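You operate a simulated robot arm through the tools that you are given. There is no shell and no other tool. Be economical: measure what you need, move in short steps, check, and stop when the job is done.

The job below is to be done with a simulated robot arm. You get a single attempt, and the scene is never put back.

TASK
Stop the recording and copy it to the 64 GB memory stick.
Fine: wait for the green lamp, then stand the stick back in its holder.

It is judged by the outcome, as a careful person would: the job done as asked, and still so three seconds after it is handed in. It fails if anything else is knocked over, pushed out of place, dropped, spilled or broken.

THE ROBOT
A 6-joint arm with a four-finger gripper on a trunk, on a base that drives. Base frame: it is fixed to the floor where the robot stands at the start and does not move with it; the origin is under the middle of the robot, x ahead of it, y to its left, z up; the surface under the hand at the start is at about z = 472. Units: mm, rad, N and s.
With the tool pointing down near the work surface it reaches from about 100 to 600 mm from the robot's upright axis, wherever it stands. Its first joint turns from -2.897 to 2.897 rad. Places, roughly: copy key of the logger [500, 0, 600]; hold key of the logger [500, 0, 500]; record key of the logger [500, 0, 600]; white key of the logger [500, 200, 500]. Payload 3.43 kg.
The TCP is the grasp point between the finger pads, 30 mm short of the fingertips. In the tool frame z runs along the fingers and y along their closing line. Largest opening 120 mm; the body of the gripper starts 85 mm behind the TCP.
Orientation is that of the tool frame in the base frame, as a unit quaternion [x, y, z, w]. With the fingers straight down and closing along the base's y, the tool's x points along the base's -x, its y along +y and its z along -z.

THE INTERFACE
- The arm moves only by the tool jog_arm. Its argument "moves" is a list that holds one entry, the list of rows, each a list of 7 numbers: the shift along the base's x, y, z in mm, then the turn, a rotation vector about the base's x, y, z in rad, then the closure, from 0 (fully open) to 1 (shut). In form: [[[x, y, z, wx, wy, wz, grip], ...]]. A call has 1 to 10 rows; each row shifts and turns the commanded pose from where the row before left it. A row lasts 0.2 s, in which the tool goes at most 50 mm and 0.15 rad; a call with a longer step from one row to the next is refused whole, and so is a gripper value outside its range. A pose out of reach is approached as far as the arm can. The call stops where the force on the tool passes 40 N (or 10 N more than at its start, if that is more) or the arm is blocked; 0.2 s more then pass. Each finger halts on what it meets, pressing with about 44 N; the grip force reading is that of the motor and also rises with nothing between the fingers. The clock runs only during rows and for 0.2 s after the last one: add rows that do not move to give the fingers time. The reply holds the time, the measured pose of the TCP, the force on the tool along the base axes, the opening and the grip force, in the units named above and with some noise, with the torque about the TCP (base axes, N m) and any sound that the robot's microphone picked up.
- Cameras (640 x 400 px; columns grow to the right, rows downward): "scene" is now at [59, 141.8, 1540.5]; the picture's right is [0.01, -1.00, 0.00], its down [-0.75, -0.01, -0.66] and it looks along [0.66, 0.01, -0.75] (base axes); focal length 272 px, centre (320, 200). "wrist" rides on the gripper at [71, -17, -121] in the tool frame; the picture's right is [0.23, 0.97, 0.00], its down [-0.81, 0.19, -0.55] and it looks along [-0.54, 0.13, 0.83] (tool axes); focal length 275 px, centre (320, 200). There is no depth. A picture from a camera that has moved, and an enlarged one, comes with that camera's place and axes in the base frame and with its lens.
- capture(camera): a new picture of that camera. No time passes.
- lift_body(by): slides the trunk up (or, below 0, down) by that many mm; the arm and the scene camera ride with it, the base frame stays. It gives what a move gives, with no picture.
- roll_base(legs): drives the robot by 1 to 6 legs, each [ahead, left, turn to the left] in mm, mm and rad, along the robot's own axes; the way and the turn of a leg run together, so that a leg with both is an arc; at most 1500 mm and 3.142 rad a leg. The arm and the cameras ride along, it lands a little off, and it stops where it bumps. It gives what a move gives.
- pan_tilt(pan, tilt): turns the head with the scene camera to pan (to the left, within 2.094 rad either way) and tilt (down, from -0.506 to 1.204), counted from straight ahead of the robot. It gives what a move gives.
- zoom(camera, box): a new picture of the part [left, top, right, bottom] of that camera's present view, enlarged. No time passes.
- sign_off(): hands the job in; it is judged then, once.

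Work in short steps. Places have to be worked out from the pictures, the camera data and where the tool is seen: move nearer, look again, correct. Check each grasp and each placing, and mend what went wrong. You have 120 turns and 78 pictures in all, those below and enlarged ones among them. Open the gripper and draw the arm clear of the work before you hand the job in, unless the task says otherwise; then end with one line.

The tools are called after ">>>" by a JSON object that holds its "method" and its "body". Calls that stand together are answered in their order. jog_arm: Moves the arm, as the interface text tells. Its arguments: {"type":"object","properties":{"moves":{"type":"array","items":{"type":"array","items":{"type":"array","items":{"type":"number"}}}}},"required":["moves"]} The other tools are called the same way: lift_body (by) slides the trunk up or down; roll_base (legs) drives the base; pan_tilt (pan, tilt) turns the head that bears the scene camera; capture (camera) takes a picture; zoom (camera, box) takes an enlarged picture of a part of a camera's view; sign_off () hands the job in.

At the start:

```text
time_s: 0.0
tool_pos: [482.9, -7.5, 1131.4]
tcp_rot: [0.0, 1.0, -0.001, 0.0]
contact_force: [0.7, -0.9, -0.3]
torque: [-0.02, -0.02, 0.01]
finger_gap: 120.0
gripper_force: 0.0
trunk travel left (down, up): [-50.0, 390.0]
robot x, y, heading: [0.3, -0.5, 0.002]
head pan, tilt: [0.01, 0.852]
```

scene: 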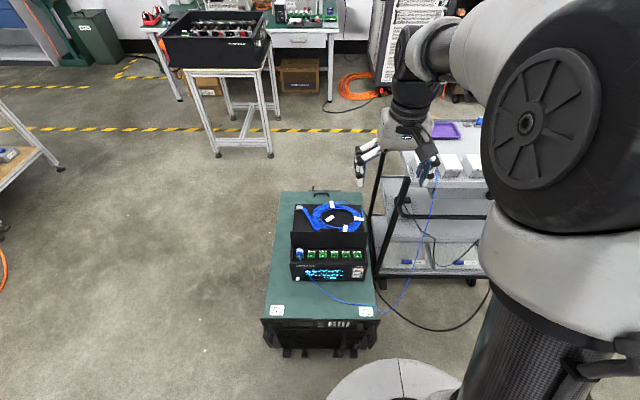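
wrist: 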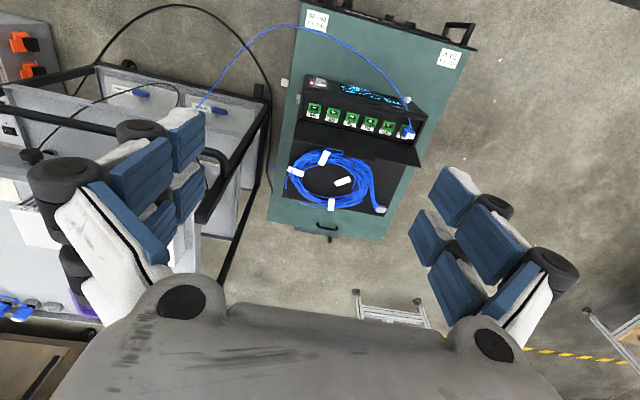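

I start by looking closely at the logger and the cart to see keys, sticks and holder.

>>> {"method": "zoom", "body": {"camera": "scene", "box": [250, 180, 410, 280]}}

>>> {"method": "zoom", "body": {"camera": "scene", "box": [280, 235, 376, 295]}}

>>> {"method": "zoom", "body": {"camera": "wrist", "box": [280, 60, 440, 160]}}

```text
4.00 times, centred on (330, 230) of scene
camera zoom: at [59.0, 141.8, 1540.5], right [0.01, -1.0, 0.0], down [-0.75, -0.01, -0.66], along [0.66, 0.01, -0.75], focal length 1086 px, centre (280, 80)
```

zoom: 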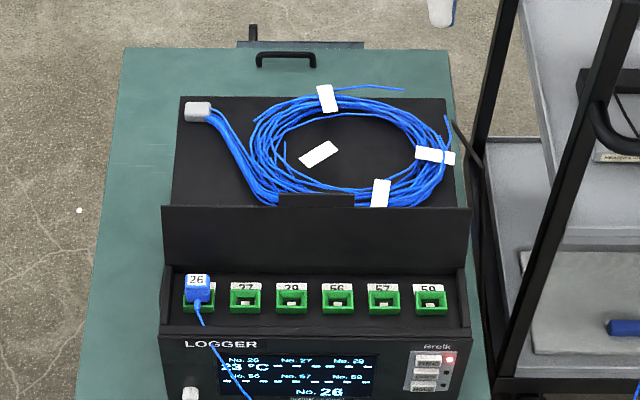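

```text
6.67 times, centred on (328, 265) of scene
camera zoom: at [59.0, 141.8, 1540.5], right [0.01, -1.0, 0.0], down [-0.75, -0.01, -0.66], along [0.66, 0.01, -0.75], focal length 1811 px, centre (267, -233)
```

zoom: 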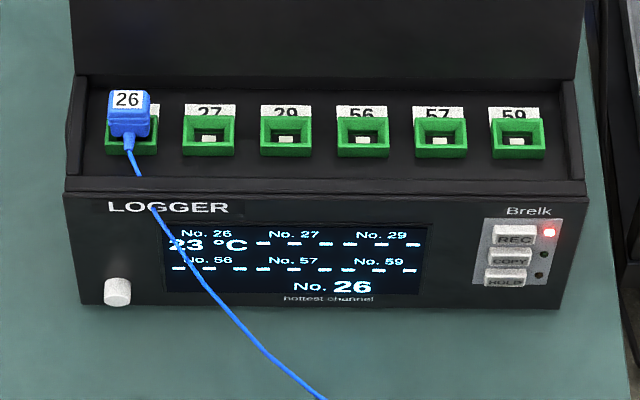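

```text
4.00 times, centred on (360, 110) of wrist
camera zoom: at [411.3, -24.6, 1252.7], right [-0.23, 0.97, 0.0], down [0.81, 0.19, 0.55], along [0.54, 0.13, -0.83], focal length 1101 px, centre (160, 560)
```

zoom: 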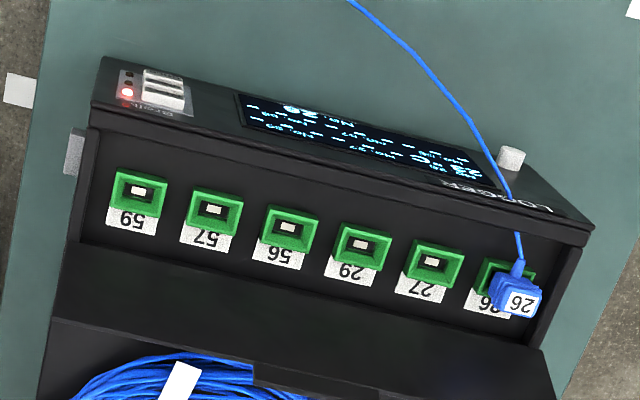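

The logger has REC lamp red, and keys REC/COPY/HOLD on its front. I need the sticks, the holder and the USB port; I look at the cart on the right and the table ahead.

>>> {"method": "zoom", "body": {"camera": "scene", "box": [370, 110, 500, 191]}}

>>> {"method": "zoom", "body": {"camera": "scene", "box": [140, 0, 350, 131]}}

>>> {"method": "zoom", "body": {"camera": "wrist", "box": [0, 60, 280, 235]}}

>>> {"method": "zoom", "body": {"camera": "scene", "box": [350, 180, 500, 274]}}

```text
4.92 times, centred on (435, 150) of scene
camera zoom: at [59.0, 141.8, 1540.5], right [0.01, -1.0, 0.0], down [-0.75, -0.01, -0.66], along [0.66, 0.01, -0.75], focal length 1337 px, centre (-246, 444)
```

zoom: 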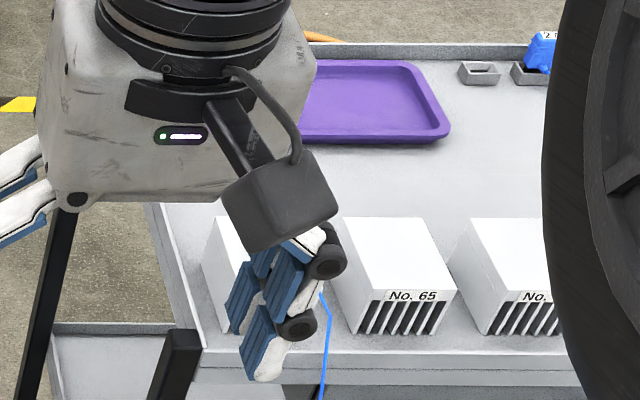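

```text
3.05 times, centred on (245, 66) of scene
camera zoom: at [59.0, 141.8, 1540.5], right [0.01, -1.0, 0.0], down [-0.75, -0.01, -0.66], along [0.66, 0.01, -0.75], focal length 828 px, centre (549, 610)
```

zoom: 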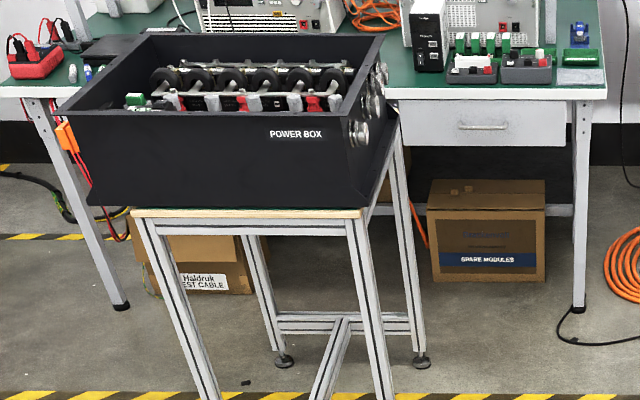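

```text
2.29 times, centred on (140, 148) of wrist
camera zoom: at [411.3, -24.6, 1252.7], right [-0.23, 0.97, 0.0], down [0.81, 0.19, 0.55], along [0.54, 0.13, -0.83], focal length 629 px, centre (731, 320)
```

zoom: 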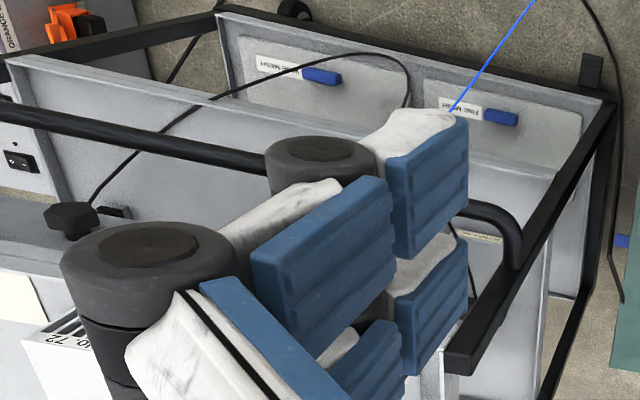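

```text
4.26 times, centred on (425, 227) of scene
camera zoom: at [59.0, 141.8, 1540.5], right [0.01, -1.0, 0.0], down [-0.75, -0.01, -0.66], along [0.66, 0.01, -0.75], focal length 1156 px, centre (-127, 85)
```

zoom: 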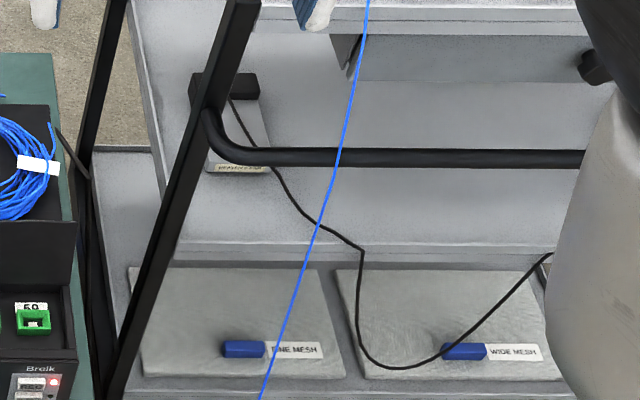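

Nothing clearly a memory stick yet. I look right over the cart and left at the shelf.

>>> {"method": "pan_tilt", "body": {"pan": -0.9, "tilt": 0.7}}

>>> {"method": "capture", "body": {"camera": "scene"}}

>>> {"method": "pan_tilt", "body": {"pan": 0.9, "tilt": 0.6}}

>>> {"method": "capture", "body": {"camera": "scene"}}

>>> {"method": "pan_tilt", "body": {"pan": 0.0, "tilt": 0.3}}

>>> {"method": "capture", "body": {"camera": "scene"}}

```text
time_s: 1.2
tool_pos: [482.7, -6.2, 1131.2]
tcp_rot: [-0.001, 1.0, -0.001, -0.001]
contact_force: [0.6, 0.5, -0.3]
torque: [0.01, 0.0, -0.02]
finger_gap: 120.1
gripper_force: 0.0
trunk travel left (down, up): [-50.0, 390.0]
robot x, y, heading: [-2.1, 2.2, 0.002]
head pan, tilt: [-0.901, 0.7]
```

```text
68 pictures are left
camera scene: at [33.7, 74.5, 1552.9], right [-0.78, -0.62, 0.0], down [-0.4, 0.5, -0.76], along [0.48, -0.6, -0.64], focal length 272 px, centre (320, 200)
```

scene: 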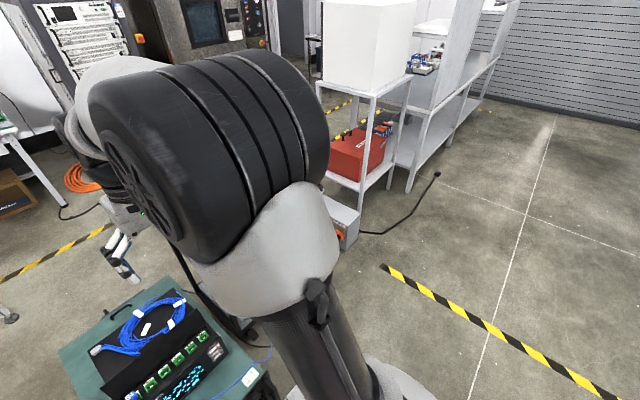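

```text
time_s: 3.0
tool_pos: [483.0, -8.3, 1131.4]
tcp_rot: [0.0, 1.0, 0.0, 0.0]
contact_force: [-0.2, -1.0, -0.4]
torque: [-0.01, -0.02, 0.02]
finger_gap: 119.7
gripper_force: 0.2
trunk travel left (down, up): [-50.0, 390.0]
robot x, y, heading: [2.7, 1.2, -0.005]
head pan, tilt: [0.901, 0.6]
```

```text
67 pictures are left
camera scene: at [35.9, 210.2, 1561.5], right [0.78, -0.62, 0.0], down [-0.35, -0.44, -0.83], along [0.51, 0.65, -0.56], focal length 272 px, centre (320, 200)
```

scene: 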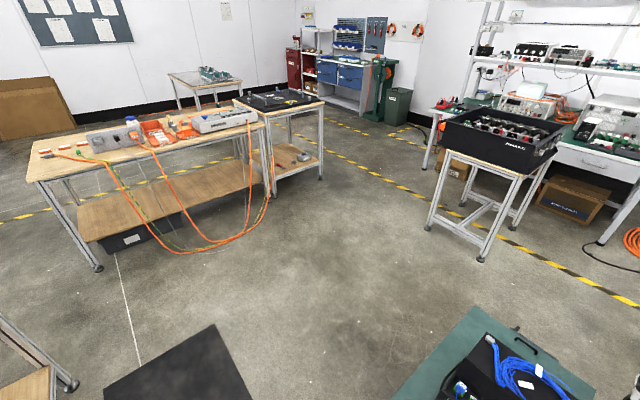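

```text
time_s: 4.2
tool_pos: [481.6, -6.2, 1130.9]
tcp_rot: [-0.001, 1.0, 0.0, 0.0]
contact_force: [0.0, 0.3, -0.5]
torque: [0.02, 0.02, -0.01]
finger_gap: 120.0
gripper_force: 0.0
trunk travel left (down, up): [-50.0, 390.0]
robot x, y, heading: [-0.7, -0.8, 0.003]
head pan, tilt: [0.0, 0.3]
```

```text
66 pictures are left
camera scene: at [74.3, 141.1, 1589.0], right [0.0, -1.0, 0.0], down [-0.3, 0.0, -0.96], along [0.96, 0.0, -0.3], focal length 272 px, centre (320, 200)
```

scene: 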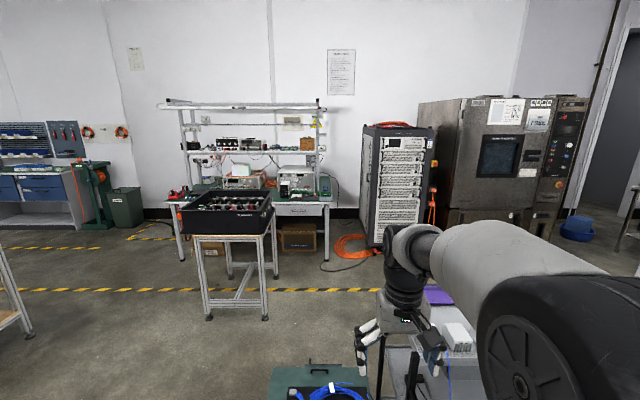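

The cart top to the right is hidden by the arm. I swing the tool over it, staying at z 1131, to view it with the wrist camera.

>>> {"method": "jog_arm", "body": {"moves": [[[0, -45, 0, 0, 0, 0, 0], [0, -45, 0, 0, 0, 0, 0], [0, -45, 0, 0, 0, 0, 0], [0, -45, 0, 0, 0, 0, 0], [0, -45, 0, 0, 0, 0, 0], [0, -45, 0, 0, 0, 0, 0], [0, -45, 0, 0, 0, 0, 0], [0, -45, 0, 0, 0, 0, 0]]]}}

>>> {"method": "capture", "body": {"camera": "wrist"}}

>>> {"method": "pan_tilt", "body": {"pan": -0.3, "tilt": 0.7}}

>>> {"method": "capture", "body": {"camera": "scene"}}

```text
time_s: 6.0
tool_pos: [484.7, -369.8, 1130.4]
tcp_rot: [0.0, 1.0, 0.0, 0.0]
contact_force: [0.7, 0.2, -0.4]
torque: [0.0, 0.01, -0.02]
finger_gap: 119.9
gripper_force: 0.1
trunk travel left (down, up): [-50.0, 390.0]
robot x, y, heading: [-2.3, 1.0, -0.002]
head pan, tilt: [0.0, 0.3]
```

```text
65 pictures are left
camera wrist: at [412.4, -386.3, 1252.4], right [-0.23, 0.97, 0.0], down [0.81, 0.19, 0.55], along [0.54, 0.13, -0.83], focal length 275 px, centre (320, 200)
```

wrist: 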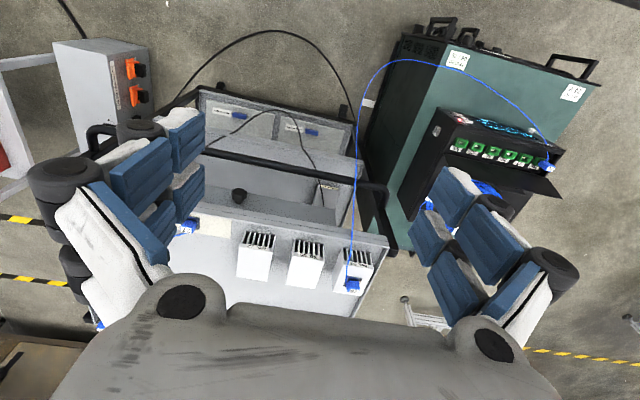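

```text
time_s: 6.9
tool_pos: [484.0, -366.6, 1131.7]
tcp_rot: [0.0, 1.0, 0.001, 0.0]
contact_force: [-0.3, -0.8, 0.0]
torque: [0.01, 0.03, 0.0]
finger_gap: 120.2
gripper_force: 0.1
trunk travel left (down, up): [-50.0, 390.0]
robot x, y, heading: [2.4, 0.7, 0.004]
head pan, tilt: [-0.3, 0.7]
```

```text
64 pictures are left
camera scene: at [62.0, 116.0, 1553.0], right [-0.3, -0.96, 0.0], down [-0.61, 0.19, -0.77], along [0.73, -0.23, -0.64], focal length 272 px, centre (320, 200)
```

scene: 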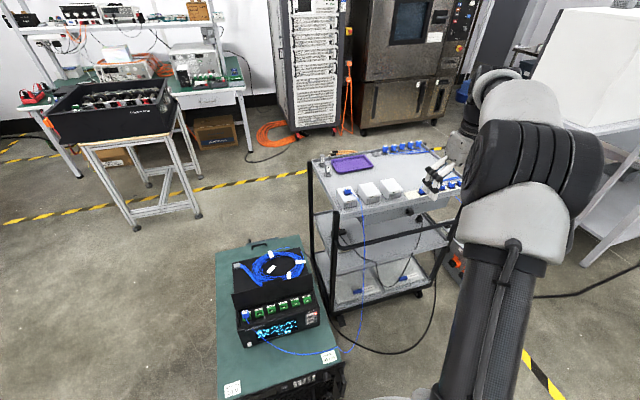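

>>> {"method": "zoom", "body": {"camera": "scene", "box": [300, 130, 470, 236]}}

>>> {"method": "zoom", "body": {"camera": "scene", "box": [380, 135, 476, 195]}}

>>> {"method": "zoom", "body": {"camera": "wrist", "box": [380, 80, 572, 200]}}

```text
3.76 times, centred on (385, 183) of scene
camera zoom: at [62.0, 116.0, 1553.0], right [-0.3, -0.96, 0.0], down [-0.61, 0.19, -0.77], along [0.73, -0.23, -0.64], focal length 1022 px, centre (75, 264)
```

zoom: 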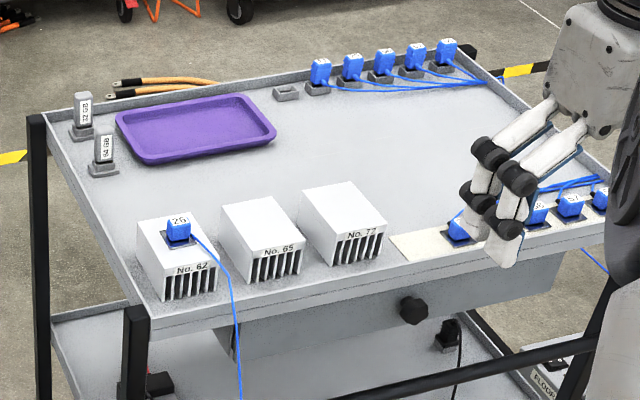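

```text
6.67 times, centred on (428, 165) of scene
camera zoom: at [62.0, 116.0, 1553.0], right [-0.3, -0.96, 0.0], down [-0.61, 0.19, -0.77], along [0.73, -0.23, -0.64], focal length 1811 px, centre (-400, 433)
```

zoom: 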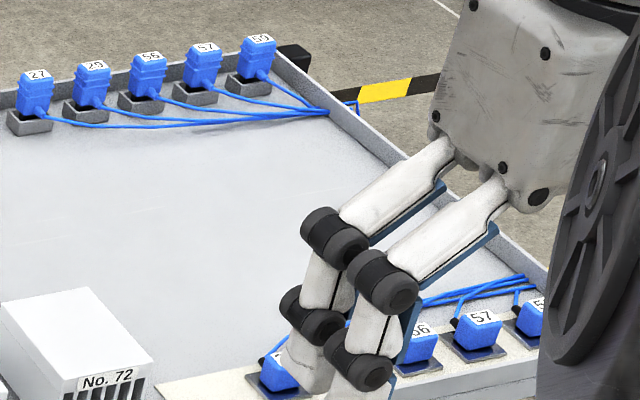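

```text
3.33 times, centred on (476, 140) of wrist
camera zoom: at [412.2, -384.4, 1253.0], right [-0.23, 0.97, 0.0], down [0.81, 0.19, 0.55], along [0.54, 0.13, -0.83], focal length 918 px, centre (-200, 400)
```

zoom: 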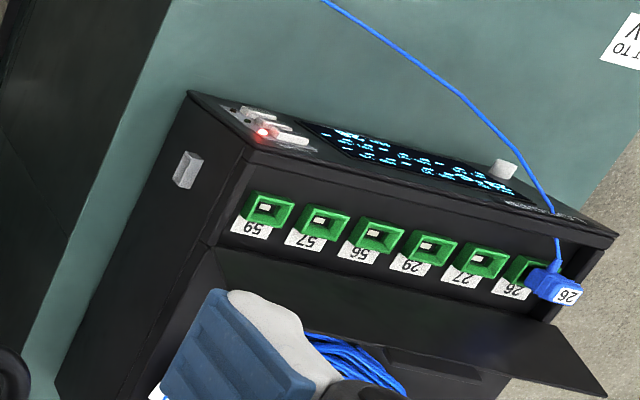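

The 64 GB stick stands in a grey holder at the cart's left-front edge beside the purple tray; the logger's socket is the grey block on its right side. Next I bring the wrist camera back over the logger's front to measure keys.

>>> {"method": "jog_arm", "body": {"moves": [[[-20, 40, 0, 0, 0, 0, 0], [-20, 40, 0, 0, 0, 0, 0], [-20, 40, 0, 0, 0, 0, 0], [-20, 40, 0, 0, 0, 0, 0], [-20, 40, 0, 0, 0, 0, 0.5], [-20, 40, -20, 0, 0, 0, 1], [-10, 40, -20, 0, 0, 0, 1], [0, 40, -20, 0, 0, 0, 1], [0, 20, -40, 0, 0, 0, 1], [0, 0, -40, 0, 0, 0, 1]]]}}

>>> {"method": "jog_arm", "body": {"moves": [[[0, 0, -10, 0, -0.1, 0, 1], [0, 0, -10, 0, -0.1, 0, 1], [0, 0, -10, 0, -0.1, 0, 1], [0, 0, -10, 0, -0.1, 0, 1], [0, 0, -10, 0, -0.1, 0, 1]]]}}

>>> {"method": "capture", "body": {"camera": "wrist"}}

>>> {"method": "pan_tilt", "body": {"pan": 0, "tilt": 0.9}}

>>> {"method": "capture", "body": {"camera": "scene"}}

```text
time_s: 9.1
tool_pos: [353.1, -26.0, 990.7]
tcp_rot: [0.0, 1.0, -0.001, 0.0]
contact_force: [0.9, -0.4, 0.1]
torque: [-0.01, -0.01, -0.04]
finger_gap: 18.8
gripper_force: 2.3
trunk travel left (down, up): [-50.0, 390.0]
robot x, y, heading: [1.2, 1.1, 0.005]
head pan, tilt: [-0.3, 0.7]
```

```text
time_s: 10.3
tool_pos: [377.5, -22.5, 956.8]
tcp_rot: [-0.004, 0.984, 0.019, 0.179]
contact_force: [0.2, 0.3, -0.4]
torque: [-0.02, 0.04, 0.0]
finger_gap: 0.0
gripper_force: 33.7
out of reach, approached as far as the arm can: row 3, 4, 5
trunk travel left (down, up): [-50.0, 390.0]
robot x, y, heading: [-1.1, -0.9, -0.003]
head pan, tilt: [-0.3, 0.7]
```

```text
60 pictures are left
camera wrist: at [268.6, -44.3, 1044.7], right [-0.23, 0.97, -0.04], down [0.56, 0.17, 0.81], along [0.79, 0.16, -0.59], focal length 275 px, centre (320, 200)
```

wrist: 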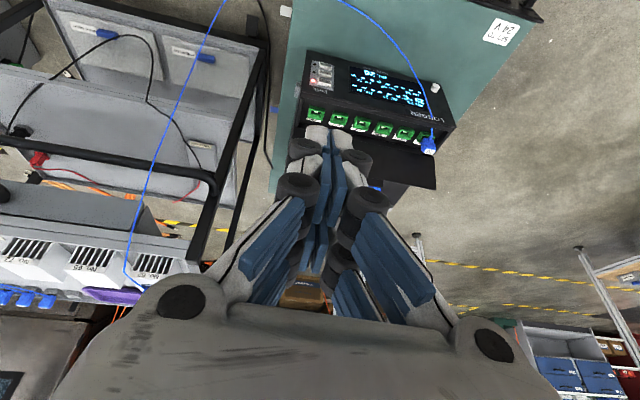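

```text
time_s: 11.1
tool_pos: [377.9, -21.2, 957.3]
tcp_rot: [-0.005, 0.984, 0.021, 0.179]
contact_force: [-0.3, -0.1, 0.7]
torque: [0.02, 0.0, 0.02]
finger_gap: 0.1
gripper_force: 33.1
trunk travel left (down, up): [-50.0, 390.0]
robot x, y, heading: [0.9, 0.9, -0.003]
head pan, tilt: [0.0, 0.901]
```

```text
59 pictures are left
camera scene: at [56.4, 140.9, 1536.8], right [0.0, -1.0, 0.0], down [-0.78, 0.0, -0.62], along [0.62, 0.0, -0.78], focal length 272 px, centre (320, 200)
```

scene: 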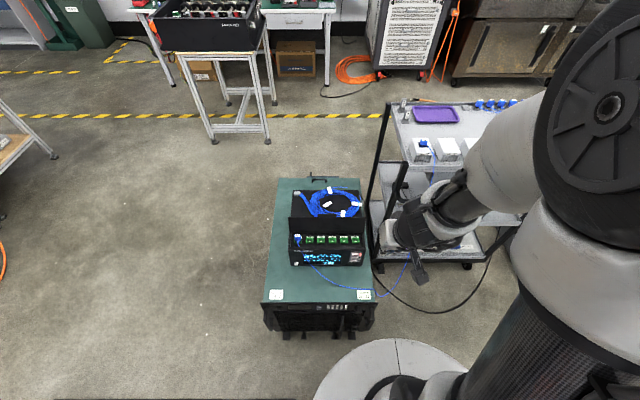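

Close to the arm's inner limit; I'll need to back the base up for pressing. First zooms for triangulation of the keys.

>>> {"method": "zoom", "body": {"camera": "wrist", "box": [285, 40, 445, 140]}}

>>> {"method": "zoom", "body": {"camera": "scene", "box": [280, 220, 376, 280]}}

```text
4.00 times, centred on (365, 90) of wrist
camera zoom: at [268.4, -44.0, 1044.9], right [-0.23, 0.97, -0.04], down [0.56, 0.17, 0.81], along [0.79, 0.16, -0.59], focal length 1101 px, centre (140, 640)
```

zoom: 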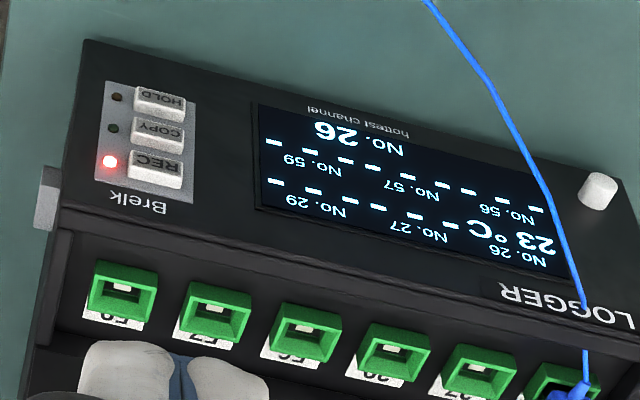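

```text
6.67 times, centred on (328, 250) of scene
camera zoom: at [56.4, 140.9, 1536.8], right [0.0, -1.0, 0.0], down [-0.78, 0.0, -0.62], along [0.62, 0.0, -0.78], focal length 1811 px, centre (267, -133)
```

zoom: 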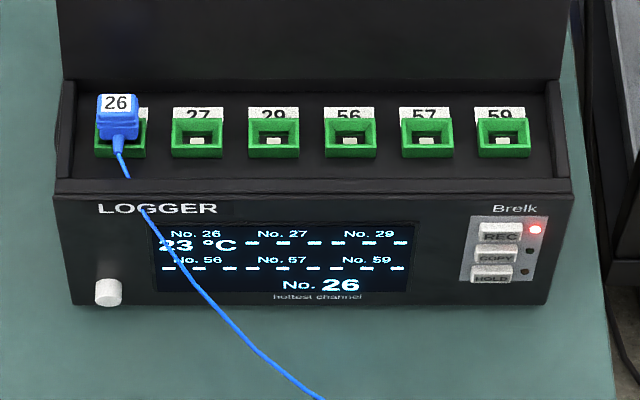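

Front face looks about vertical at x≈537, keys at y≈6, REC z≈592, COPY ≈565, HOLD ≈538. I back the base 200 mm and then pitch the tool forward.

>>> {"method": "roll_base", "body": {"legs": [[-200, 0, 0]]}}

>>> {"method": "jog_arm", "body": {"moves": [[[10, 0, -30, 0, -0.12, 0, 1], [10, 0, -30, 0, -0.12, 0, 1], [10, 0, -30, 0, -0.12, 0, 1], [10, 0, -30, 0, -0.12, 0, 1], [10, 0, -30, 0, -0.12, 0, 1], [10, 0, -30, 0, -0.12, 0, 1], [10, 0, -30, 0, -0.12, 0, 1], [0, 0, -30, 0, -0.12, 0, 1]]]}}

>>> {"method": "capture", "body": {"camera": "wrist"}}

```text
time_s: 12.7
tool_pos: [179.0, -21.4, 957.5]
tcp_rot: [-0.005, 0.984, 0.021, 0.178]
contact_force: [0.1, 0.6, 0.6]
torque: [-0.01, -0.02, 0.01]
finger_gap: 0.2
gripper_force: 33.1
trunk travel left (down, up): [-50.0, 390.0]
robot x, y, heading: [-195.4, -4.1, 0.005]
head pan, tilt: [0.0, 0.901]
```

```text
time_s: 14.5
tool_pos: [383.2, 4.4, 794.9]
tcp_rot: [0.0, 0.824, 0.104, 0.556]
contact_force: [-1.4, 0.1, -0.3]
torque: [0.04, -0.02, -0.01]
finger_gap: 0.2
gripper_force: 33.2
out of reach, approached as far as the arm can: row 1, 2, 3, 4, 5, 6, 7, 8
trunk travel left (down, up): [-50.0, 390.0]
robot x, y, heading: [-198.3, -2.8, 0.003]
head pan, tilt: [0.0, 0.901]
```

```text
56 pictures are left
camera wrist: at [247.5, -23.6, 770.7], right [-0.2, 0.98, -0.04], down [-0.22, 0.0, 0.98], along [0.95, 0.2, 0.22], focal length 275 px, centre (320, 200)
```

wrist: 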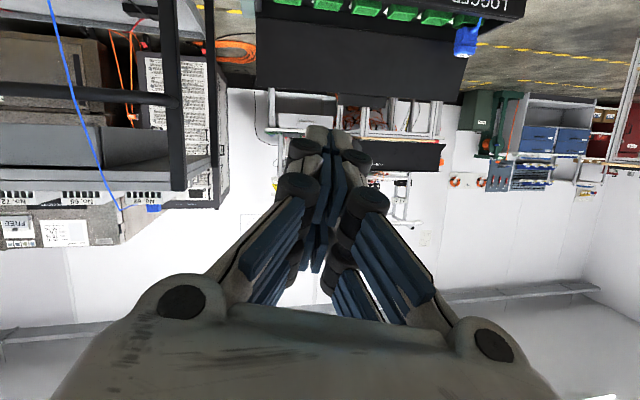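

The tool now points forward ~21° below level, yawed a bit left. I lower it and straighten the yaw to look at the front panel from ahead.

>>> {"method": "jog_arm", "body": {"moves": [[[0, 0, -20, 0, 0, -0.09, 1], [0, 0, -30, 0, 0, -0.09, 1], [0, 0, -30, 0, 0, 0, 1], [0, 0, -30, 0, 0, 0, 1]]]}}

>>> {"method": "capture", "body": {"camera": "wrist"}}

```text
time_s: 15.5
tool_pos: [385.4, -58.2, 696.8]
tcp_rot: [0.049, 0.823, 0.072, 0.561]
contact_force: [-0.7, -0.8, -0.6]
torque: [0.05, 0.0, -0.01]
finger_gap: 0.1
gripper_force: 34.1
out of reach, approached as far as the arm can: row 1, 2, 3
trunk travel left (down, up): [-50.0, 390.0]
robot x, y, heading: [-196.2, -2.4, 0.0]
head pan, tilt: [0.0, 0.901]
```

```text
55 pictures are left
camera wrist: at [246.7, -72.0, 672.3], right [-0.09, 1.0, -0.04], down [-0.22, 0.02, 0.98], along [0.97, 0.09, 0.22], focal length 275 px, centre (320, 200)
```

wrist: 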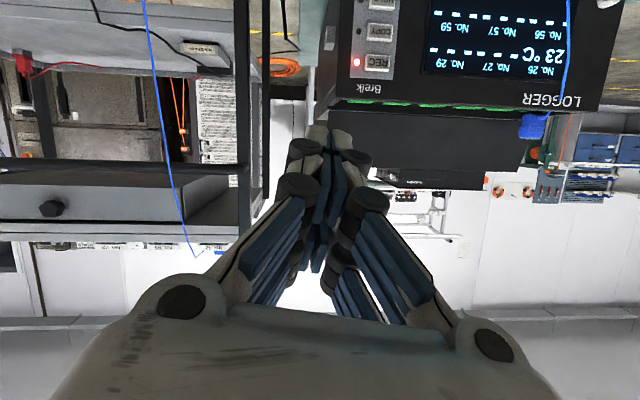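

Clear frontal view: REC ≈ (535, 8, 596), COPY z≈569, HOLD z≈545. I go to a stand-off with the closed fingertips in front of REC.

>>> {"method": "jog_arm", "body": {"moves": [[[10, 16, -25, 0, 0, 0, 1], [20, 16, -25, 0, 0, 0, 1], [20, 16, -25, 0, 0, 0, 1], [25, 16, -23, 0, 0, 0, 1], [10, 0, 0, 0, 0, 0, 1], [0, 0, 0, 0, 0, 0, 1]]]}}

>>> {"method": "capture", "body": {"camera": "wrist"}}

>>> {"method": "capture", "body": {"camera": "scene"}}

```text
time_s: 16.9
tool_pos: [465.5, -59.8, 595.4]
tcp_rot: [0.046, 0.823, 0.073, 0.561]
contact_force: [0.6, -0.2, -0.5]
torque: [-0.05, 0.02, 0.02]
finger_gap: 0.0
gripper_force: 33.2
out of reach, approached as far as the arm can: row 1, 2, 3, 4, 5
trunk travel left (down, up): [-50.0, 390.0]
robot x, y, heading: [-196.4, 1.1, -0.0]
head pan, tilt: [0.0, 0.901]
```

```text
54 pictures are left
camera wrist: at [326.4, -75.1, 571.8], right [-0.09, 0.99, -0.04], down [-0.22, 0.02, 0.98], along [0.97, 0.1, 0.22], focal length 275 px, centre (320, 200)
```

wrist: 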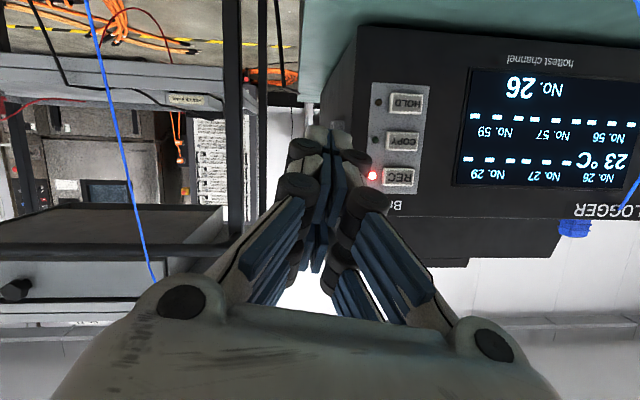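

```text
53 pictures are left
camera scene: at [-141.1, 140.9, 1536.8], right [0.0, -1.0, 0.0], down [-0.78, 0.0, -0.62], along [0.62, 0.0, -0.78], focal length 272 px, centre (320, 200)
```

scene: 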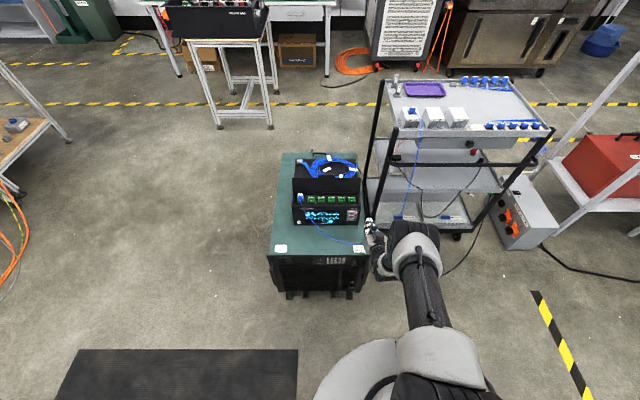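

The arm won't go further left in this configuration; I'd rather shift the base ~68 mm left. First check where the blue cable hangs relative to the arm.

>>> {"method": "zoom", "body": {"camera": "scene", "box": [270, 140, 462, 260]}}

```text
3.33 times, centred on (366, 200) of scene
camera zoom: at [-141.1, 140.9, 1536.8], right [0.0, -1.0, 0.0], down [-0.78, 0.0, -0.62], along [0.62, 0.0, -0.78], focal length 905 px, centre (167, 200)
```

zoom: 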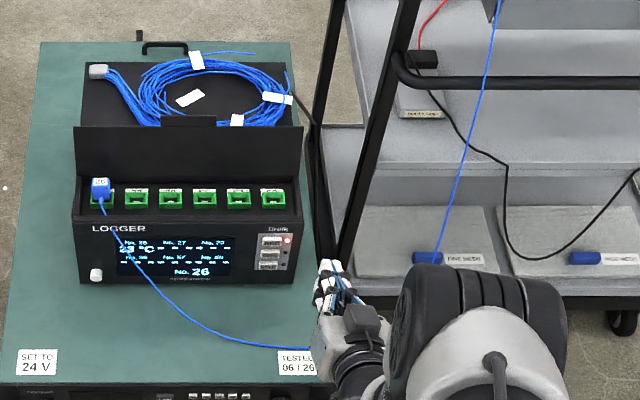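

The cable lies low on the cabinet top and under the arm; shifting left moves away from its rising part. I roll the base left 68 mm.

>>> {"method": "roll_base", "body": {"legs": [[0, 68, 0]]}}

>>> {"method": "capture", "body": {"camera": "wrist"}}

```text
time_s: 17.9
tool_pos: [464.4, 8.0, 597.0]
tcp_rot: [0.045, 0.823, 0.074, 0.562]
contact_force: [-0.5, 0.5, -0.4]
torque: [0.0, 0.03, 0.01]
finger_gap: 0.3
gripper_force: 33.5
trunk travel left (down, up): [-50.0, 390.0]
robot x, y, heading: [-198.1, 69.3, 0.004]
head pan, tilt: [0.0, 0.901]
```

```text
51 pictures are left
camera wrist: at [326.4, -6.4, 572.0], right [-0.09, 0.99, -0.04], down [-0.22, 0.02, 0.98], along [0.97, 0.1, 0.22], focal length 275 px, centre (320, 200)
```

wrist: 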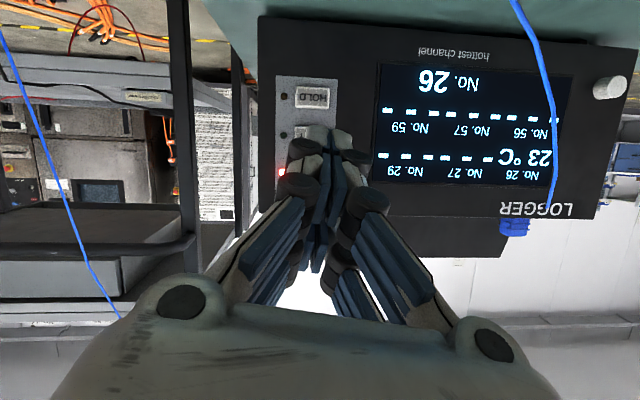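

REC refined ≈ (527, 6, 598); the tip edge is at about x 495, z 595. I advance slowly onto REC, watching the force.

>>> {"method": "jog_arm", "body": {"moves": [[[10, -3, 1, 0, 0, 0, 1], [10, 0, 0, 0, 0, 0, 1], [5, 0, 0, 0, 0, 0, 1], [2, 0, 0, 0, 0, 0, 1], [2, 0, 0, 0, 0, 0, 1]]]}}

>>> {"method": "zoom", "body": {"camera": "scene", "box": [280, 180, 376, 240]}}

```text
time_s: 19.1
tool_pos: [493.7, 4.4, 597.3]
tcp_rot: [0.046, 0.823, 0.073, 0.561]
contact_force: [-0.4, 1.0, -0.3]
torque: [0.02, -0.01, -0.02]
finger_gap: 0.0
gripper_force: 33.3
trunk travel left (down, up): [-50.0, 390.0]
robot x, y, heading: [-199.7, 66.8, 0.001]
head pan, tilt: [0.0, 0.901]
```

```text
6.67 times, centred on (328, 210) of scene
camera zoom: at [-141.2, 209.3, 1536.7], right [0.0, -1.0, 0.0], down [-0.78, 0.0, -0.62], along [0.62, 0.0, -0.78], focal length 1811 px, centre (267, 133)
```

zoom: 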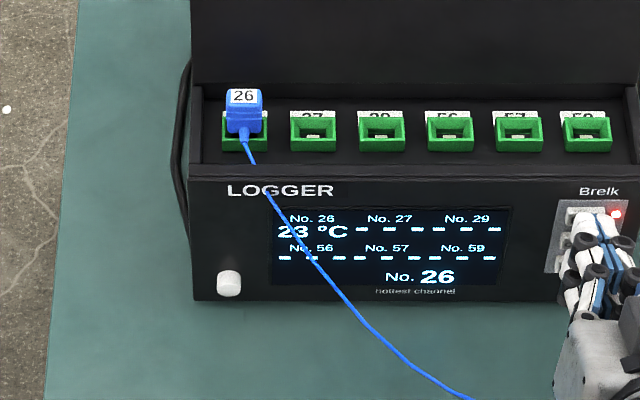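

No contact yet; fingertips sit just before REC, slightly low. I raise 3 mm and continue in 2 mm steps.

>>> {"method": "jog_arm", "body": {"moves": [[[1, 0, 3, 0, 0, 0, 1], [2, 0, 0, 0, 0, 0, 1], [2, 0, 0, 0, 0, 0, 1], [2, 0, 0, 0, 0, 0, 1]]]}}

>>> {"method": "zoom", "body": {"camera": "scene", "box": [350, 195, 398, 225]}}

```text
time_s: 20.1
tool_pos: [500.8, 4.8, 599.4]
tcp_rot: [0.046, 0.823, 0.073, 0.562]
contact_force: [-0.5, 0.1, 0.3]
torque: [0.01, 0.0, 0.03]
finger_gap: 0.2
gripper_force: 33.3
trunk travel left (down, up): [-50.0, 390.0]
robot x, y, heading: [-195.8, 67.8, 0.004]
head pan, tilt: [0.0, 0.901]
```

```text
13.33 times, centred on (374, 210) of scene
camera zoom: at [-141.3, 209.3, 1536.8], right [0.0, -1.0, 0.0], down [-0.78, 0.0, -0.62], along [0.62, 0.0, -0.78], focal length 3621 px, centre (-400, 67)
```

zoom: 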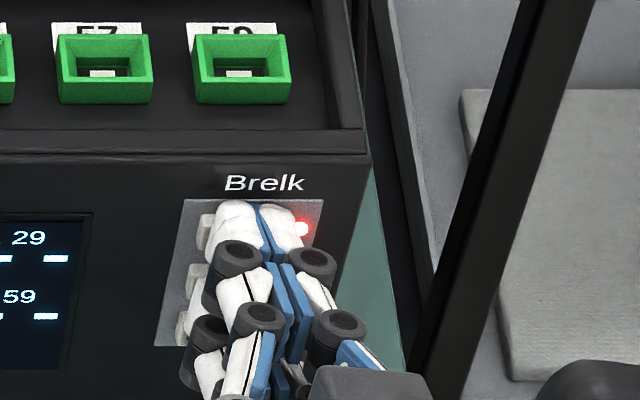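

Tips are about 7 mm right of REC's centre. I shift left 6 mm and continue.

>>> {"method": "jog_arm", "body": {"moves": [[[0, 6, 0, 0, 0, 0, 1], [0, 0, 0, 0, 0, 0, 1], [2, 0, 0, 0, 0, 0, 1], [2, 0, 0, 0, 0, 0, 1], [2, 0, 0, 0, 0, 0, 1]]]}}

>>> {"method": "zoom", "body": {"camera": "scene", "box": [350, 195, 398, 225]}}

```text
time_s: 21.3
tool_pos: [504.9, 10.9, 600.1]
tcp_rot: [0.047, 0.824, 0.073, 0.561]
contact_force: [-22.7, -1.8, 6.2]
torque: [0.02, -0.44, -0.07]
finger_gap: 6.1
gripper_force: 33.0
trunk travel left (down, up): [-50.0, 390.0]
robot x, y, heading: [-197.7, 68.9, -0.0]
head pan, tilt: [0.0, 0.901]
heard: click
```

```text
13.33 times, centred on (374, 210) of scene
camera zoom: at [-143.7, 209.1, 1536.9], right [0.0, -1.0, 0.0], down [-0.78, 0.0, -0.62], along [0.62, 0.0, -0.78], focal length 3621 px, centre (-400, 67)
```

zoom: 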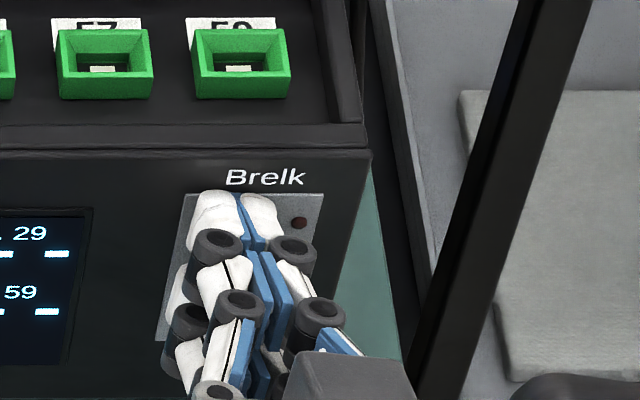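

A click was heard and the red lamp is off: recording stopped. I withdraw and then look toward the socket on the logger's right side.

>>> {"method": "jog_arm", "body": {"moves": [[[-10, 0, 0, 0, 0, 0, 1], [-25, 0, 0, 0, 0, 0, 1], [-40, -10, 10, 0, 0, 0, 1], [-40, -30, 15, 0, 0, 0, 1], [-20, -40, 0, 0, 0, 0, 1], [0, -40, 0, 0, 0, 0, 1], [0, -20, 0, 0, 0, 0, 1]]]}}

>>> {"method": "capture", "body": {"camera": "wrist"}}

>>> {"method": "zoom", "body": {"camera": "scene", "box": [280, 140, 440, 240]}}

```text
refused: row 4 steps farther than a row can; nothing moved
```

```text
47 pictures are left
camera wrist: at [366.2, -4.1, 576.1], right [-0.09, 0.99, -0.04], down [-0.22, 0.02, 0.98], along [0.97, 0.1, 0.21], focal length 275 px, centre (320, 200)
```

wrist: 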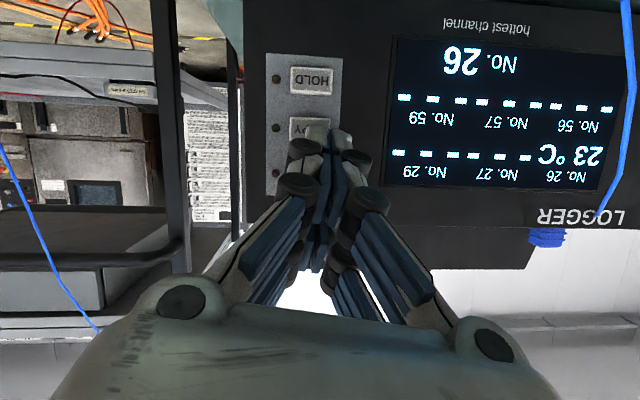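

```text
4.00 times, centred on (360, 190) of scene
camera zoom: at [-143.7, 209.1, 1536.9], right [0.0, -1.0, 0.0], down [-0.78, 0.0, -0.62], along [0.62, 0.0, -0.78], focal length 1086 px, centre (160, 240)
```

zoom: 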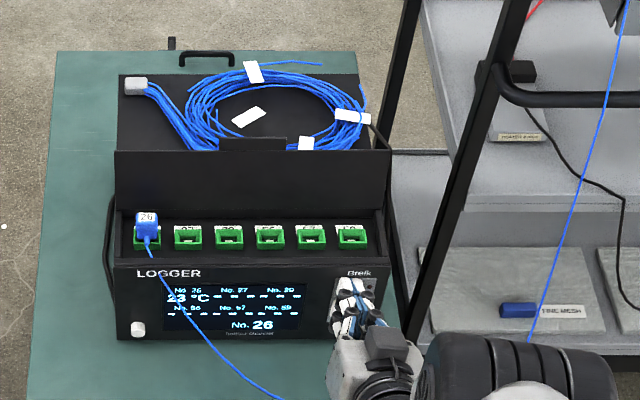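

A row was too long; nothing moved. I withdraw with shorter rows.

>>> {"method": "jog_arm", "body": {"moves": [[[-10, 0, 0, 0, 0, 0, 1], [-25, 0, 0, 0, 0, 0, 1], [-40, -10, 10, 0, 0, 0, 1], [-25, -30, 10, 0, 0, 0, 1], [-20, -40, 10, 0, 0, 0, 1], [0, -40, 10, 0, 0, 0.1, 1], [0, -40, 0, 0, 0, 0.15, 1]]]}}

>>> {"method": "capture", "body": {"camera": "wrist"}}

```text
time_s: 22.9
tool_pos: [388.3, -149.1, 642.5]
tcp_rot: [-0.057, 0.822, 0.143, 0.548]
contact_force: [0.2, 0.7, -0.2]
torque: [-0.01, -0.04, -0.01]
finger_gap: 0.0
gripper_force: 33.6
trunk travel left (down, up): [-50.0, 390.0]
robot x, y, heading: [-197.4, 68.4, -0.001]
head pan, tilt: [0.0, 0.901]
```

```text
45 pictures are left
camera wrist: at [256.4, -197.8, 616.7], right [-0.33, 0.94, -0.04], down [-0.22, -0.03, 0.98], along [0.92, 0.34, 0.22], focal length 275 px, centre (320, 200)
```

wrist: 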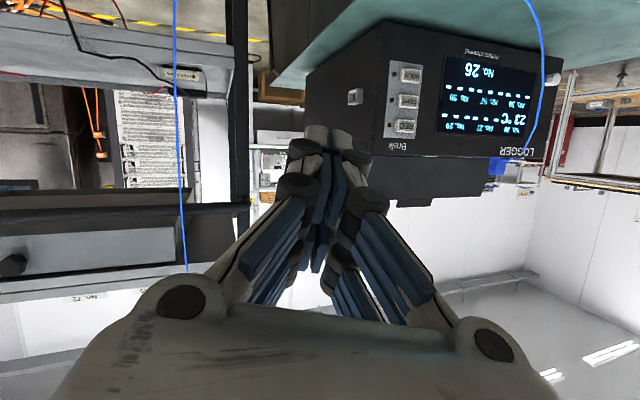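

The socket is visible on the side. Zoom.

>>> {"method": "zoom", "body": {"camera": "wrist", "box": [310, 60, 438, 140]}}

```text
5.00 times, centred on (374, 100) of wrist
camera zoom: at [256.4, -197.8, 616.7], right [-0.33, 0.94, -0.04], down [-0.22, -0.03, 0.98], along [0.92, 0.34, 0.22], focal length 1376 px, centre (50, 700)
```

zoom: 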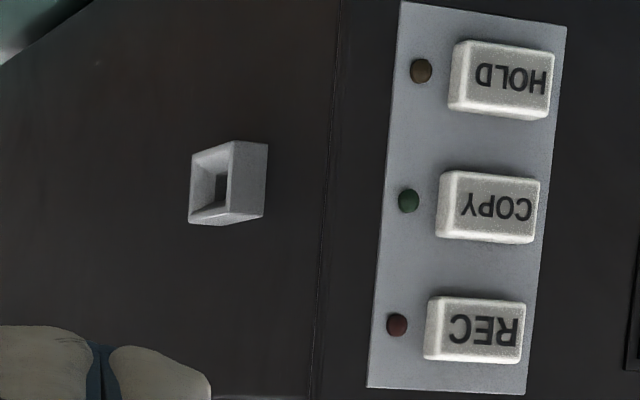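

Socket mouth is at about (580, -44, 566), opening toward -y, ~22 x 17 mm. Now I measure the stick: zoom on cart top from this new camera position.

>>> {"method": "zoom", "body": {"camera": "scene", "box": [375, 65, 471, 125]}}

```text
6.67 times, centred on (423, 95) of scene
camera zoom: at [-141.3, 209.0, 1536.7], right [0.0, -1.0, 0.0], down [-0.78, 0.0, -0.62], along [0.62, 0.0, -0.78], focal length 1811 px, centre (-367, 900)
```

zoom: 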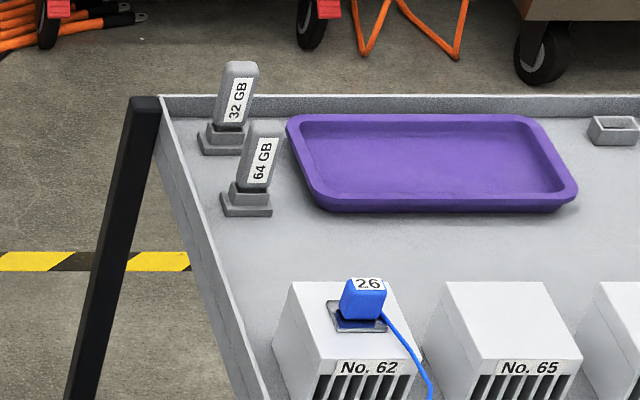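

The 64 GB stick is at roughly (1107, -252), holder base z≈790, out of reach from here; the clear route is left around the cabinet to the cart's far-left side. First I raise and fold the arm back to tool-down.

>>> {"method": "jog_arm", "body": {"moves": [[[-10, 0, 40, 0, 0.0, 0, 1], [-10, 0, 40, 0, 0.1, 0, 1], [-10, 5, 40, 0, 0.14, 0, 1], [-10, 5, 40, 0, 0.14, 0, 1], [-10, 5, 40, 0, 0.14, 0, 1], [0, 5, 40, 0, 0.14, 0, 1], [0, 5, 40, 0, 0.14, 0, 1], [0, 0, 40, 0, 0.14, 0, 1], [0, 0, 40, 0, 0.14, 0, 0.7], [0, 0, 0, 0, 0.12, 0, 0.5]]]}}

>>> {"method": "pan_tilt", "body": {"pan": 0.9, "tilt": 0.9}}

>>> {"method": "capture", "body": {"camera": "scene"}}

```text
time_s: 25.1
tool_pos: [336.6, -125.2, 1000.0]
tcp_rot: [0.034, 0.988, 0.149, -0.012]
contact_force: [0.1, -0.8, 0.6]
torque: [-0.01, -0.01, -0.01]
finger_gap: 38.0
gripper_force: 0.0
trunk travel left (down, up): [-50.0, 390.0]
robot x, y, heading: [-197.0, 69.0, 0.005]
head pan, tilt: [0.0, 0.901]
```

```text
time_s: 26.3
tool_pos: [337.9, -125.0, 999.1]
tcp_rot: [0.034, 0.988, 0.15, -0.012]
contact_force: [0.2, -0.4, -0.2]
torque: [0.01, 0.01, 0.0]
finger_gap: 59.9
gripper_force: 0.0
trunk travel left (down, up): [-50.0, 390.0]
robot x, y, heading: [-197.1, 66.3, 0.004]
head pan, tilt: [0.901, 0.901]
```

```text
42 pictures are left
camera scene: at [-169.8, 268.4, 1536.7], right [0.78, -0.62, 0.0], down [-0.49, -0.61, -0.62], along [0.39, 0.49, -0.78], focal length 272 px, centre (320, 200)
```

scene: 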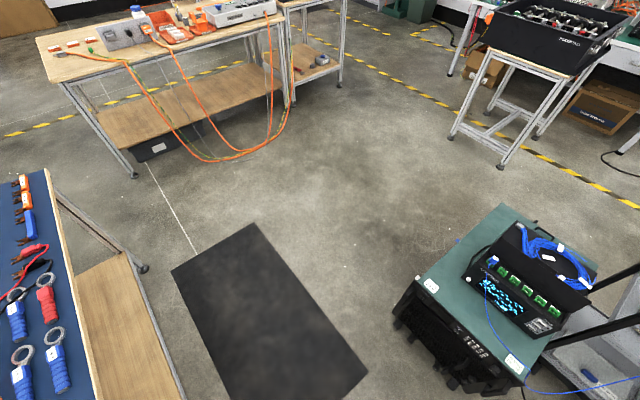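

The floor is clear apart from a flat mat. I drive left, then ahead past the cabinet, then turn to face the cart.

>>> {"method": "roll_base", "body": {"legs": [[0, 780, 0], [1500, 0, 0], [80, 0, 0], [0, 0, -1.571]]}}

>>> {"method": "pan_tilt", "body": {"pan": -0.15, "tilt": 0.75}}

>>> {"method": "capture", "body": {"camera": "scene"}}

```text
time_s: 41.9
tool_pos: [1174.4, 297.7, 1000.4]
tcp_rot: [0.727, 0.67, 0.113, 0.099]
contact_force: [-0.4, -0.5, 0.1]
torque: [0.03, -0.02, -0.01]
finger_gap: 60.0
gripper_force: 0.1
trunk travel left (down, up): [-50.0, 390.0]
robot x, y, heading: [1376.2, 826.3, -1.583]
head pan, tilt: [0.901, 0.901]
```

```text
time_s: 43.2
tool_pos: [1175.4, 296.5, 1000.1]
tcp_rot: [0.727, 0.67, 0.114, 0.098]
contact_force: [0.0, 0.1, 0.8]
torque: [0.01, -0.01, 0.01]
finger_gap: 59.8
gripper_force: 0.1
trunk travel left (down, up): [-50.0, 390.0]
robot x, y, heading: [1375.5, 827.7, -1.582]
head pan, tilt: [-0.15, 0.75]
```

```text
41 pictures are left
camera scene: at [1503.5, 767.2, 1548.6], right [-0.99, 0.16, 0.0], down [0.11, 0.67, -0.73], along [-0.12, -0.72, -0.68], focal length 272 px, centre (320, 200)
```

scene: 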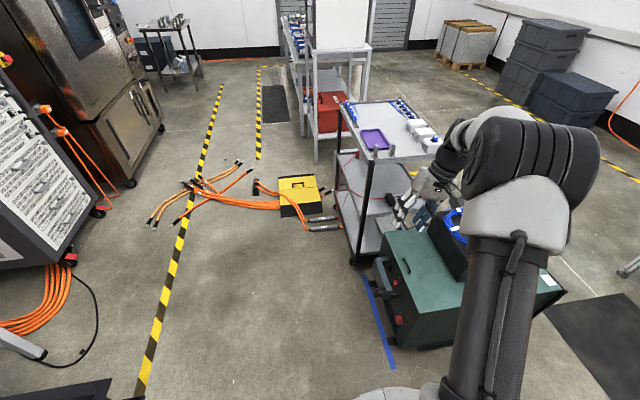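

>>> {"method": "zoom", "body": {"camera": "scene", "box": [330, 90, 458, 170]}}

```text
5.00 times, centred on (394, 130) of scene
camera zoom: at [1503.5, 767.2, 1548.6], right [-0.99, 0.16, 0.0], down [0.11, 0.67, -0.73], along [-0.12, -0.72, -0.68], focal length 1358 px, centre (-50, 550)
```

zoom: 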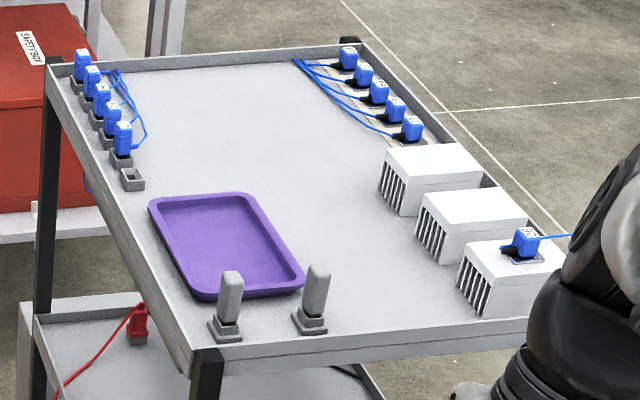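

By cross-sighting from this side, the 64 GB stick (the one nearer the boxes) is at about (1004, -214), holder z≈855, top z≈912. I drive closer, in the clear floor corner beside the cart, and turn to face the stick.

>>> {"method": "roll_base", "body": {"legs": [[660, 40, 0], [0, 0, -0.8]]}}

>>> {"method": "pan_tilt", "body": {"pan": 0.0, "tilt": 0.9}}

>>> {"method": "capture", "body": {"camera": "scene"}}

```text
time_s: 49.0
tool_pos: [888.2, -55.3, 999.6]
tcp_rot: [0.929, 0.339, 0.067, 0.134]
contact_force: [0.1, -0.1, -1.3]
torque: [-0.01, 0.0, -0.02]
finger_gap: 60.1
gripper_force: 0.1
trunk travel left (down, up): [-50.0, 390.0]
robot x, y, heading: [1409.1, 177.4, -2.378]
head pan, tilt: [-0.15, 0.75]
```

```text
time_s: 49.6
tool_pos: [888.1, -55.8, 998.8]
tcp_rot: [0.929, 0.338, 0.068, 0.135]
contact_force: [0.3, -0.1, -0.1]
torque: [0.02, 0.03, 0.01]
finger_gap: 60.1
gripper_force: 0.0
trunk travel left (down, up): [-50.0, 390.0]
robot x, y, heading: [1408.3, 176.0, -2.372]
head pan, tilt: [0.0, 0.901]
```

```text
39 pictures are left
camera scene: at [1465.3, 36.3, 1536.8], right [-0.69, 0.72, 0.0], down [0.56, 0.54, -0.62], along [-0.45, -0.43, -0.78], focal length 272 px, centre (320, 200)
```

scene: 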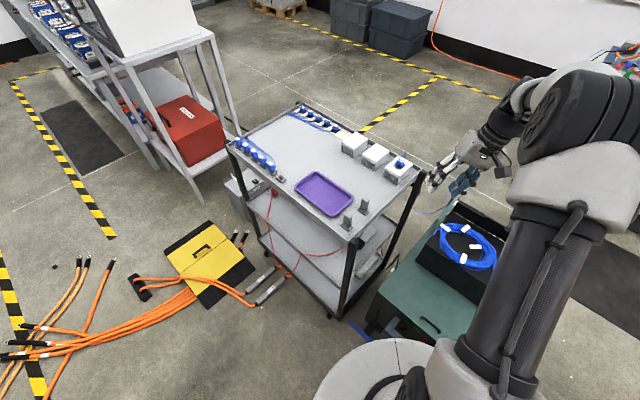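

Clear view of the cart corner. I level the tool to straight down and move it above the 64 GB stick at z 1000, then look with the wrist camera.

>>> {"method": "jog_arm", "body": {"moves": [[[0, 0, 5, 0.1, 0.11, 0, 0.5], [0, 0, 5, 0.1, 0.11, 0, 0.5], [23, -30, 0, 0, 0, 0, 0.5], [23, -30, 0, 0, 0, 0, 0.5], [23, -30, 0, 0, 0, 0, 0.5], [23, -30, 0, 0, 0, 0, 0.5], [22, -38, 0, 0, 0, 0, 0.5], [0, 0, 0, 0, 0, 0, 0.5]]]}}

>>> {"method": "capture", "body": {"camera": "wrist"}}

>>> {"method": "zoom", "body": {"camera": "scene", "box": [300, 150, 460, 250]}}

```text
time_s: 51.5
tool_pos: [1002.8, -214.0, 1010.3]
tcp_rot: [0.94, 0.342, -0.002, 0.003]
contact_force: [0.8, -0.3, 0.0]
torque: [-0.03, 0.03, -0.01]
finger_gap: 60.1
gripper_force: 0.0
trunk travel left (down, up): [-50.0, 390.0]
robot x, y, heading: [1407.1, 175.4, -2.369]
head pan, tilt: [0.0, 0.901]
```

```text
38 pictures are left
camera wrist: at [1046.4, -154.3, 1130.6], right [0.8, -0.6, 0.0], down [-0.5, -0.66, 0.56], along [-0.33, -0.45, -0.83], focal length 275 px, centre (320, 200)
```

wrist: 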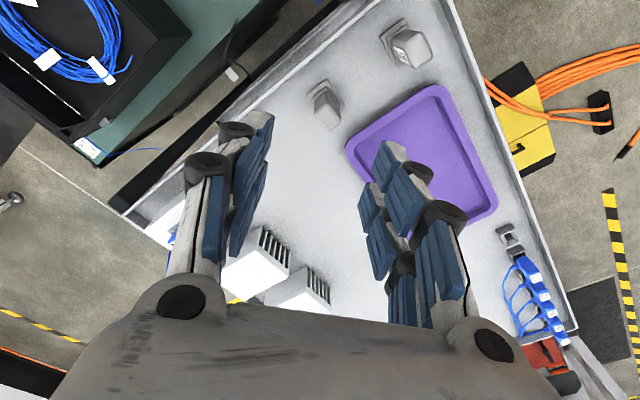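

```text
4.00 times, centred on (380, 200) of scene
camera zoom: at [1465.3, 36.4, 1536.8], right [-0.69, 0.72, 0.0], down [0.56, 0.54, -0.62], along [-0.45, -0.43, -0.78], focal length 1086 px, centre (80, 200)
```

zoom: 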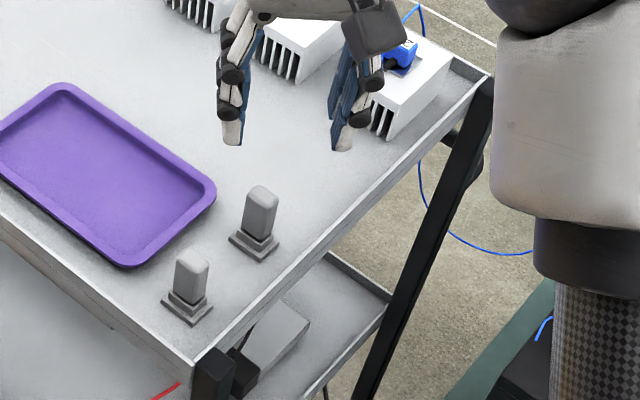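

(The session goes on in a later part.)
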